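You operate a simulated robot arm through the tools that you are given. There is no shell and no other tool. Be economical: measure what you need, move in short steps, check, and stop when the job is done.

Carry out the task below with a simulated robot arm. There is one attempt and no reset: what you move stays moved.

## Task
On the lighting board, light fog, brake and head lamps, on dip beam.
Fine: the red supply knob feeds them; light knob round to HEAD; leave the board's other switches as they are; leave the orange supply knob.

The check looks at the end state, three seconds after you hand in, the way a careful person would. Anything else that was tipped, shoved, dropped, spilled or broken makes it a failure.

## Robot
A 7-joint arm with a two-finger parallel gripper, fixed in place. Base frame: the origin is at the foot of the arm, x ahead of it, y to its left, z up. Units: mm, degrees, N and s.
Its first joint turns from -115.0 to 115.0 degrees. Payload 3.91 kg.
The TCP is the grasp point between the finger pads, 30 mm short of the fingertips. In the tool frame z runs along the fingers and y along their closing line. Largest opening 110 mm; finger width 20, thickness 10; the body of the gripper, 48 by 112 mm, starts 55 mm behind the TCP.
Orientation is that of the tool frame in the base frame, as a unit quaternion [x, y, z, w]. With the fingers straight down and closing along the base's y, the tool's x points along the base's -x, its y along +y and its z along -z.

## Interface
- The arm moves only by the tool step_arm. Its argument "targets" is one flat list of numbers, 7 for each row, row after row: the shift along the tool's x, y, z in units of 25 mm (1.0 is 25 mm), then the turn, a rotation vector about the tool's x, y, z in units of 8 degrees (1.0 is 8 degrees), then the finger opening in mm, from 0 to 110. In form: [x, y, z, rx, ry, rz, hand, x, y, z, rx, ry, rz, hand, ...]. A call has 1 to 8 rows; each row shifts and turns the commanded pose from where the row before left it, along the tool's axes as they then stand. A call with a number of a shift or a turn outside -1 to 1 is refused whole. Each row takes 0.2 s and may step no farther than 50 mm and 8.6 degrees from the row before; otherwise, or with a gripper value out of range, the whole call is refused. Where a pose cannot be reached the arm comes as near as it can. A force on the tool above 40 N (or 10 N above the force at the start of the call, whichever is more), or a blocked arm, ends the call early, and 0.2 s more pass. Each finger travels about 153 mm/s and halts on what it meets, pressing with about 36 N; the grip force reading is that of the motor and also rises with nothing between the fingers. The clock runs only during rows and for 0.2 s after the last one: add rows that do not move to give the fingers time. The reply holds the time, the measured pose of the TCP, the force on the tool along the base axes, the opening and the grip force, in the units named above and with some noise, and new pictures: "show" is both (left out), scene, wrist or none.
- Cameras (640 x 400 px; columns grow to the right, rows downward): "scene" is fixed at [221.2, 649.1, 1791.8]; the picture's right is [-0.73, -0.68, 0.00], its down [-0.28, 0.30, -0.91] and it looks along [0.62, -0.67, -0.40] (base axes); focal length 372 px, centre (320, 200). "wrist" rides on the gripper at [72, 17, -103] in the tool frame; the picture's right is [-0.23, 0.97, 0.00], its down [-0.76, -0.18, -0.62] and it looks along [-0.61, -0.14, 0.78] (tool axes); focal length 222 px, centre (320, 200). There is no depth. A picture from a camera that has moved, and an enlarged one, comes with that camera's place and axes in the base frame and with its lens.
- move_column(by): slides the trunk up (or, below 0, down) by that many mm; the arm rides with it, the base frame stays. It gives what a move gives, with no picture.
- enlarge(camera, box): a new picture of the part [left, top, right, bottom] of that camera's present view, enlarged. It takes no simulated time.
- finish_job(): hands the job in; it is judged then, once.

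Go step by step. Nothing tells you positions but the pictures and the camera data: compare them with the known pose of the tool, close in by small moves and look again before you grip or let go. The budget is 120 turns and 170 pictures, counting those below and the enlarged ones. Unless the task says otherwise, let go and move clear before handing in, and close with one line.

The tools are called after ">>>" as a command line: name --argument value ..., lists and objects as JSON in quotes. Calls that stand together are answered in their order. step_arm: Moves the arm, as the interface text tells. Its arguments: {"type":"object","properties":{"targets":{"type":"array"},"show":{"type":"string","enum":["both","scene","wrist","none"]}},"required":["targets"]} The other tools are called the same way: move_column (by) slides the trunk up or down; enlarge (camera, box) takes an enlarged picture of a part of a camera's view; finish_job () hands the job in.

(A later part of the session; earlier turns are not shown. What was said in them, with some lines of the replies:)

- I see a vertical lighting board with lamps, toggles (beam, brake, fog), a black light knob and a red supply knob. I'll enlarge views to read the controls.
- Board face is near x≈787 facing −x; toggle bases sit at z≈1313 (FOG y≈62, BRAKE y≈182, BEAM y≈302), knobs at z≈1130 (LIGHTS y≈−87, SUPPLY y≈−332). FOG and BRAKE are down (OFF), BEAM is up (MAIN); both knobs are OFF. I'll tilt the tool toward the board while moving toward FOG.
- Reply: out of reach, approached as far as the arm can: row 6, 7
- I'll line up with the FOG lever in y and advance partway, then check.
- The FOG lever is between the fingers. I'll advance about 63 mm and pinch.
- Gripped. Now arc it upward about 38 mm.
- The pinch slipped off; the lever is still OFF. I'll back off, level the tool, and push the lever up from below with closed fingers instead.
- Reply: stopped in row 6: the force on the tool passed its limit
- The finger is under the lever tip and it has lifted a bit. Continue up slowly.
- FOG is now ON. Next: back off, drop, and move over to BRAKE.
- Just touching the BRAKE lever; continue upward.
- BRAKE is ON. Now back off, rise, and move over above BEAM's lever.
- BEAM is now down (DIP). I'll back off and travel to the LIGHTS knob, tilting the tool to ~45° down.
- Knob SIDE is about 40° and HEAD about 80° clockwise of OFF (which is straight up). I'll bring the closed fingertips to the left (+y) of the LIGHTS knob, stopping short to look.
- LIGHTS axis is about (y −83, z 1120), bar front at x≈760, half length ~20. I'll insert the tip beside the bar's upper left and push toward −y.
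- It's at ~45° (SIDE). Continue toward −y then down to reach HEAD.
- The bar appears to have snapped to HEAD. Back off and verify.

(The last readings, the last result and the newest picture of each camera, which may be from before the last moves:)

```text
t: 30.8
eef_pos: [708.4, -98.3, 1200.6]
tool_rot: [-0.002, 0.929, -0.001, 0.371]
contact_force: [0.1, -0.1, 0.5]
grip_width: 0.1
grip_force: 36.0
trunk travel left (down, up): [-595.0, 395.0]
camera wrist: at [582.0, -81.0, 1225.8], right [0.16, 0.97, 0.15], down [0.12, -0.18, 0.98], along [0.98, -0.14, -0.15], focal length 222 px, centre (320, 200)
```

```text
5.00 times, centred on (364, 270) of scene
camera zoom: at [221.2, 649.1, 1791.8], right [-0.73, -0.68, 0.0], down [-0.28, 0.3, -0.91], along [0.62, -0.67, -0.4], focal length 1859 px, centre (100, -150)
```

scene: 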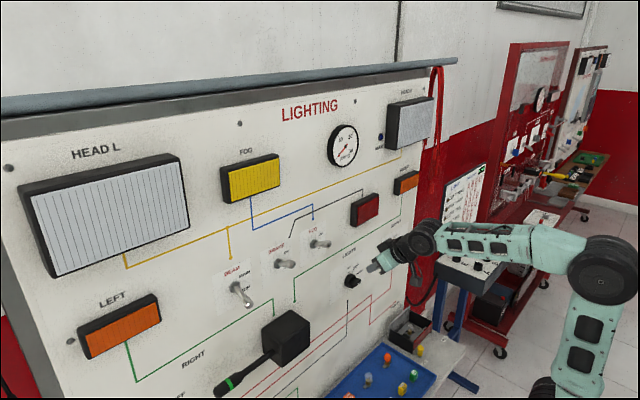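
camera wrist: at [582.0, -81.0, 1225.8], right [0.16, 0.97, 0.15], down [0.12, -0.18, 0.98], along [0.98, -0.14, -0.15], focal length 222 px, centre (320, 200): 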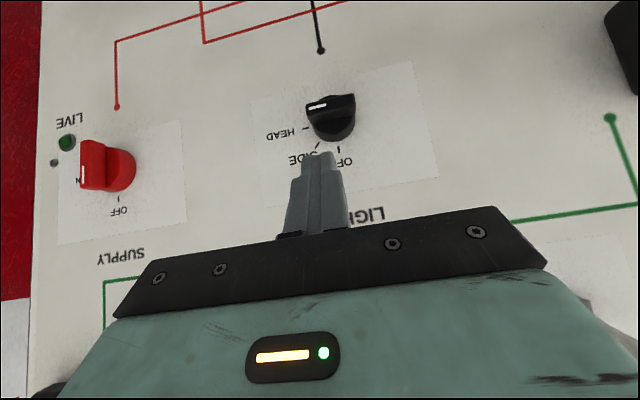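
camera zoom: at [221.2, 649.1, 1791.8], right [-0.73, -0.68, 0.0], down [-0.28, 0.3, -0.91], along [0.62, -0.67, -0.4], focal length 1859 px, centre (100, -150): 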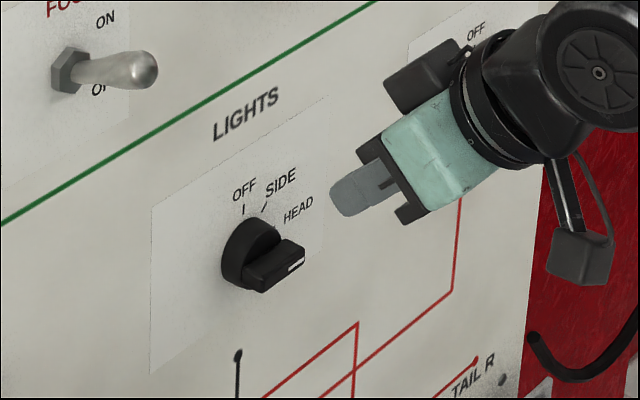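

LIGHTS is at HEAD. Now move over to the SUPPLY knob (axis near y −320, z 1126).

>>> step_arm --targets '[0, -1, 0, 0, 0, 0, 0, 0, -1, 0, 0, 0, 0, 0, 0, -1, 0, 0, 0, 0, 0, 0, -1, 0, 0, 0, 0, 0, 0, -1, 0, 0, 0, 0, 0, 0, -1, 0, 0, 0, 0, 0, 0.3, -0.8, 0.5, 0, 0, 0, 0, 0.32, -0.7, 0.5, 0, 0, 0, 0]'

>>> enlarge --camera "wrist" --box '[160, 60, 400, 210]'

>>> enlarge --camera "scene" --box '[340, 210, 468, 290]'

```text
t: 32.6
eef_pos: [712.4, -285.9, 1173.0]
tool_rot: [-0.002, 0.929, 0.0, 0.371]
contact_force: [0.3, 0.1, 0.2]
grip_width: 0.0
grip_force: 35.7
trunk travel left (down, up): [-595.0, 395.0]
camera wrist: at [586.5, -268.4, 1198.7], right [0.16, 0.97, 0.15], down [0.12, -0.17, 0.98], along [0.98, -0.14, -0.15], focal length 222 px, centre (320, 200)
```

scene: 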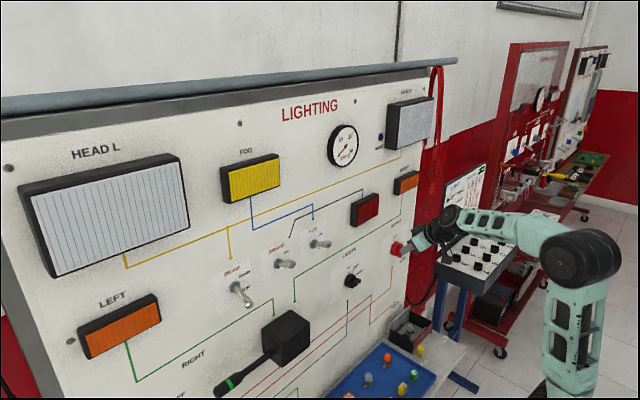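
wrist: 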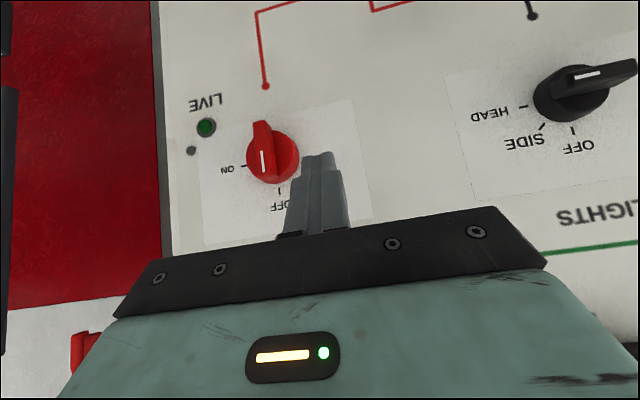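

```text
2.67 times, centred on (280, 135) of wrist
camera zoom: at [586.5, -268.4, 1198.7], right [0.16, 0.97, 0.15], down [0.12, -0.17, 0.98], along [0.98, -0.14, -0.15], focal length 592 px, centre (427, 373)
```

zoom: 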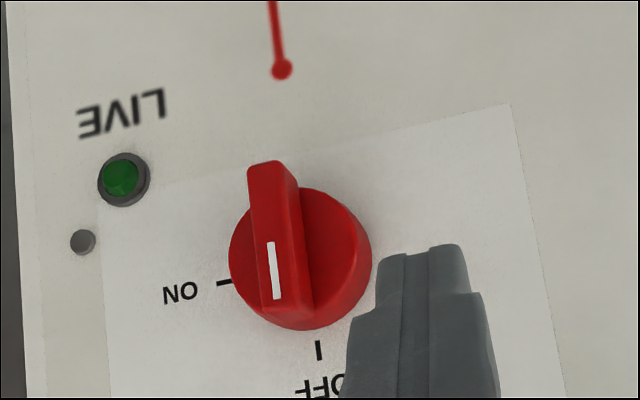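

```text
5.00 times, centred on (404, 250) of scene
camera zoom: at [221.2, 649.1, 1791.8], right [-0.73, -0.68, 0.0], down [-0.28, 0.3, -0.91], along [0.62, -0.67, -0.4], focal length 1859 px, centre (-100, -50)
```

zoom: 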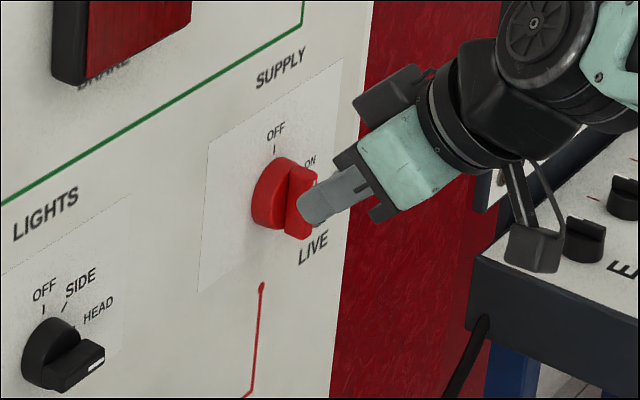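

SUPPLY axis is about (y −333, z 1122). Same technique: insert at its upper left and push toward −y.

>>> step_arm --targets '[-0.24, -0.5, 0.53, 0, 0, 0, 0, -0.24, -0.5, 0.53, 0, 0, 0, 0, -0.04, -0.2, -0.04, 0, 0, 0, 0, -0.04, -0.2, -0.04, 0, 0, 0, 0, -0.04, -0.2, -0.04, 0, 0, 0, 0, -0.04, -0.2, -0.04, 0, 0, 0, 0]' --show "none"

>>> enlarge --camera "wrist" --box '[180, 60, 420, 210]'

```text
t: 34.0
eef_pos: [738.2, -329.7, 1168.1]
tool_rot: [-0.002, 0.929, 0.0, 0.371]
contact_force: [0.2, -0.3, 0.0]
grip_width: 0.1
grip_force: 35.8
trunk travel left (down, up): [-595.0, 395.0]
```

```text
2.67 times, centred on (300, 135) of wrist
camera zoom: at [613.5, -313.4, 1193.4], right [0.16, 0.97, 0.15], down [0.12, -0.17, 0.98], along [0.98, -0.14, -0.15], focal length 592 px, centre (373, 373)
```

zoom: 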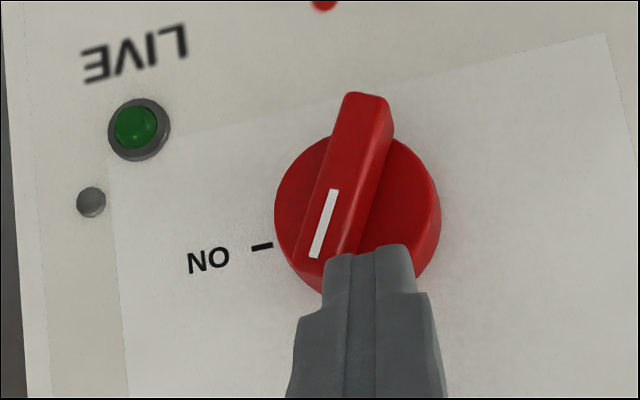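

It has turned ~25°. Finger is near the end of the bar; I'll go a bit lower while continuing to push.

>>> step_arm --targets '[0.09, -0.12, 0.09, 0, 0, 0, 0, 0.09, -0.16, 0.09, 0, 0, 0, 0, 0, -0.2, 0, 0, 0, 0, 0]' --show "none"

>>> enlarge --camera "wrist" --box '[180, 60, 420, 210]'

```text
t: 34.8
eef_pos: [740.0, -342.4, 1160.1]
tool_rot: [-0.001, 0.929, -0.001, 0.37]
contact_force: [0.3, 0.8, 0.0]
grip_width: 0.1
grip_force: 36.1
trunk travel left (down, up): [-595.0, 395.0]
```

```text
2.67 times, centred on (300, 135) of wrist
camera zoom: at [614.0, -326.2, 1186.3], right [0.16, 0.97, 0.15], down [0.12, -0.17, 0.98], along [0.98, -0.14, -0.15], focal length 592 px, centre (373, 373)
```

zoom: 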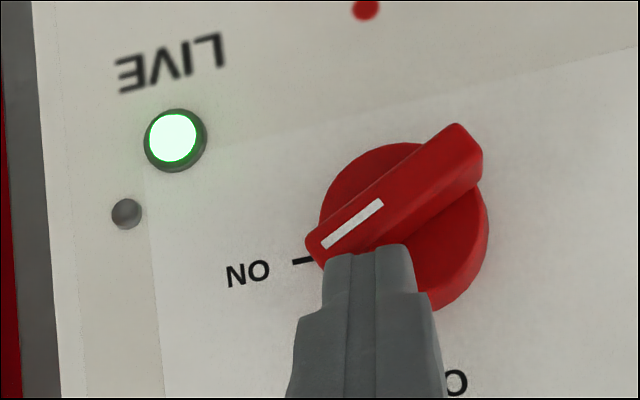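

LIVE lit up already; continue until it sits fully at ON.

>>> step_arm --targets '[0.03, -0.18, 0.03, 0, 0, 0, 0, 0.06, -0.16, 0.06, 0, 0, 0, 0, 0.06, -0.08, 0.06, 0, 0, 0, 0]' --show "none"

>>> enlarge --camera "wrist" --box '[180, 60, 420, 210]'

```text
t: 35.6
eef_pos: [738.2, -353.1, 1155.0]
tool_rot: [-0.002, 0.929, -0.001, 0.371]
contact_force: [-0.5, -0.4, 0.0]
grip_width: 0.0
grip_force: 36.3
trunk travel left (down, up): [-595.0, 395.0]
```

```text
2.67 times, centred on (300, 135) of wrist
camera zoom: at [614.3, -336.2, 1180.8], right [0.16, 0.97, 0.15], down [0.12, -0.17, 0.98], along [0.98, -0.14, -0.15], focal length 592 px, centre (373, 373)
```

zoom: 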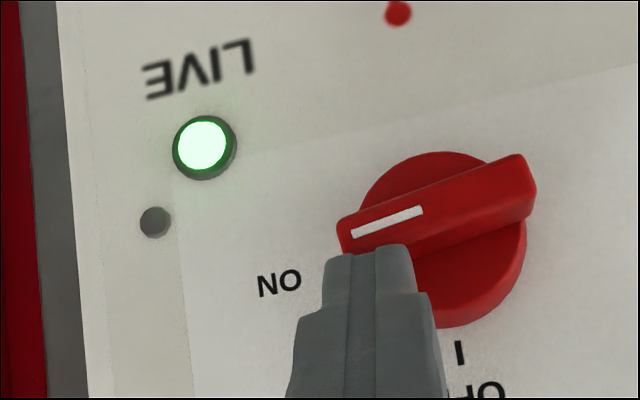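

>>> step_arm --targets '[0.08, 0, 0.08, 0, 0, 0, 0, 0.08, 0, 0.08, 0, 0, 0, 0]' --show "none"

>>> step_arm --targets '[-0.3, 0, -0.4, 0, 0, 0, 0, 0, 0, -1, 0, 0, 0, 0, 0, 0, -1, 0, 0, 0, 0, 0, 0, -1, 0, 0, 0, 0]'

>>> enlarge --camera "wrist" --box '[180, 60, 420, 210]'

>>> enlarge --camera "scene" --box '[200, 200, 440, 350]'

```text
t: 36.2
eef_pos: [738.5, -354.0, 1151.0]
tool_rot: [-0.002, 0.928, 0.0, 0.371]
contact_force: [-0.7, -1.2, 2.7]
grip_width: 0.0
grip_force: 36.0
trunk travel left (down, up): [-595.0, 395.0]
```

```text
t: 37.2
eef_pos: [685.5, -352.0, 1218.6]
tool_rot: [-0.002, 0.929, 0.0, 0.37]
contact_force: [-0.2, 0.3, 0.1]
grip_width: 0.0
grip_force: 36.1
trunk travel left (down, up): [-595.0, 395.0]
camera wrist: at [561.5, -335.6, 1242.7], right [0.16, 0.97, 0.15], down [0.12, -0.18, 0.98], along [0.98, -0.14, -0.15], focal length 222 px, centre (320, 200)
```

scene: 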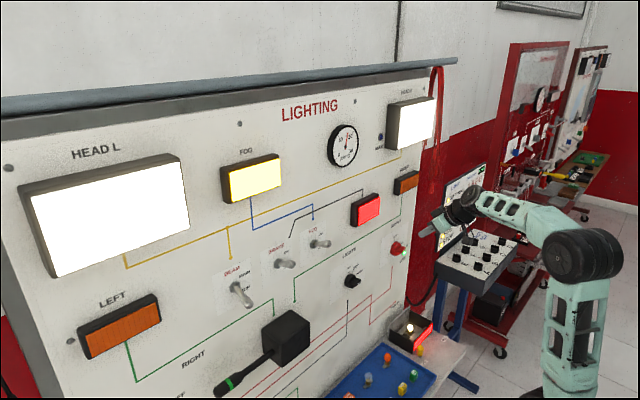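
wrist: 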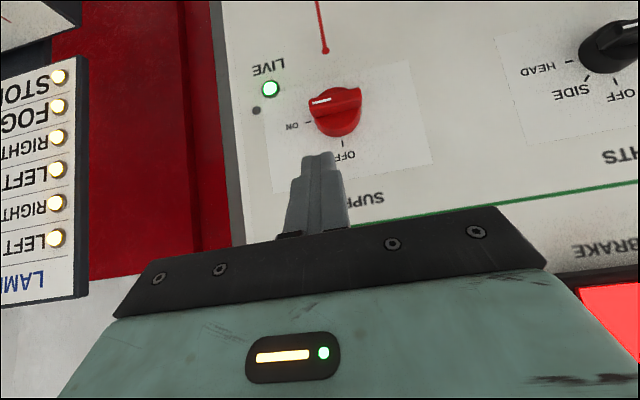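

```text
2.67 times, centred on (300, 135) of wrist
camera zoom: at [561.5, -335.6, 1242.7], right [0.16, 0.97, 0.15], down [0.12, -0.18, 0.98], along [0.98, -0.14, -0.15], focal length 592 px, centre (373, 373)
```

zoom: 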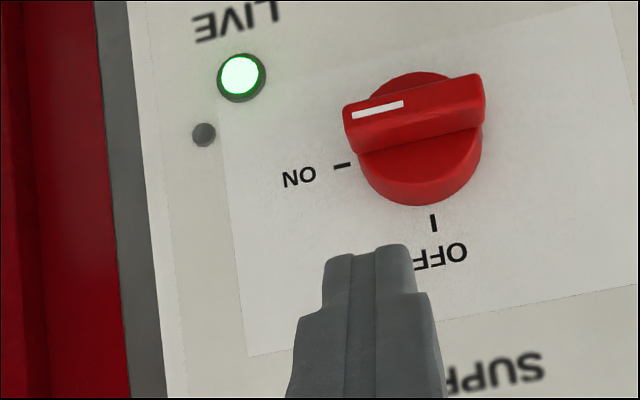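

```text
2.67 times, centred on (320, 275) of scene
camera zoom: at [221.2, 649.1, 1791.8], right [-0.73, -0.68, 0.0], down [-0.28, 0.3, -0.91], along [0.62, -0.67, -0.4], focal length 992 px, centre (320, 0)
```

zoom: 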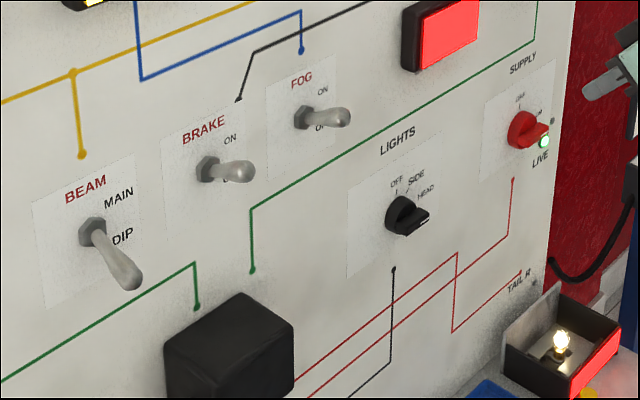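

HEAD L and R, FOG and BRAKE are lit, BEAM is on DIP, and both knobs sit on ON and HEAD. I'll move the arm clear and check the main-beam telltale.

>>> step_arm --targets '[-0.5, 0, -1, 0, 0, 0, 0, -0.5, 0, -1, 0, 0, 0, 0, 0, 0, -1, 0, 0, 0, 0]' --show "scene"

>>> enlarge --camera "scene" --box '[200, 80, 440, 230]'

```text
t: 38.0
eef_pos: [652.4, -352.2, 1287.1]
tool_rot: [-0.001, 0.929, -0.002, 0.37]
contact_force: [-0.1, 0.7, -0.2]
grip_width: 0.1
grip_force: 36.2
trunk travel left (down, up): [-595.0, 395.0]
```

scene: 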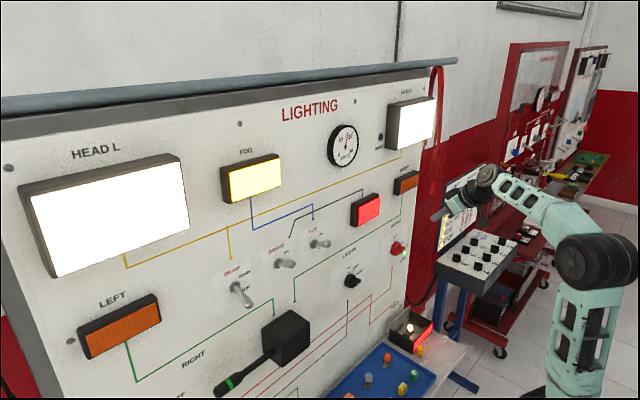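

```text
2.67 times, centred on (320, 155) of scene
camera zoom: at [221.2, 649.1, 1791.8], right [-0.73, -0.68, 0.0], down [-0.28, 0.3, -0.91], along [0.62, -0.67, -0.4], focal length 992 px, centre (320, 320)
```

zoom: 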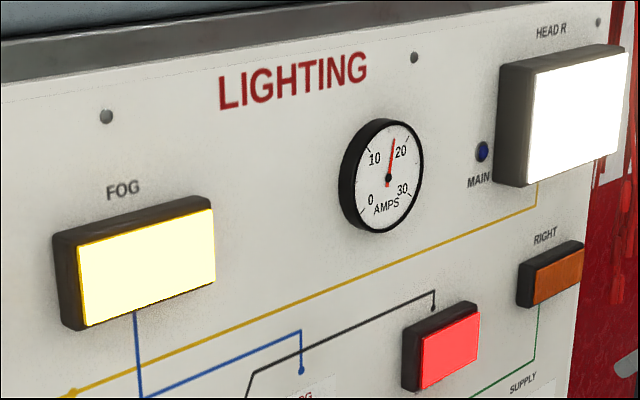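

The fog, brake and both head lamps are lit, the MAIN telltale is dark, so the beam is on dip, and the arm is clear. Handing in.

>>> finish_job

```text
The job is handed in.
```

The fog, brake and both head lamps are lit on dip beam, fed by the red supply knob with the light knob at HEAD; I left the orange supply knob and the other switches alone.
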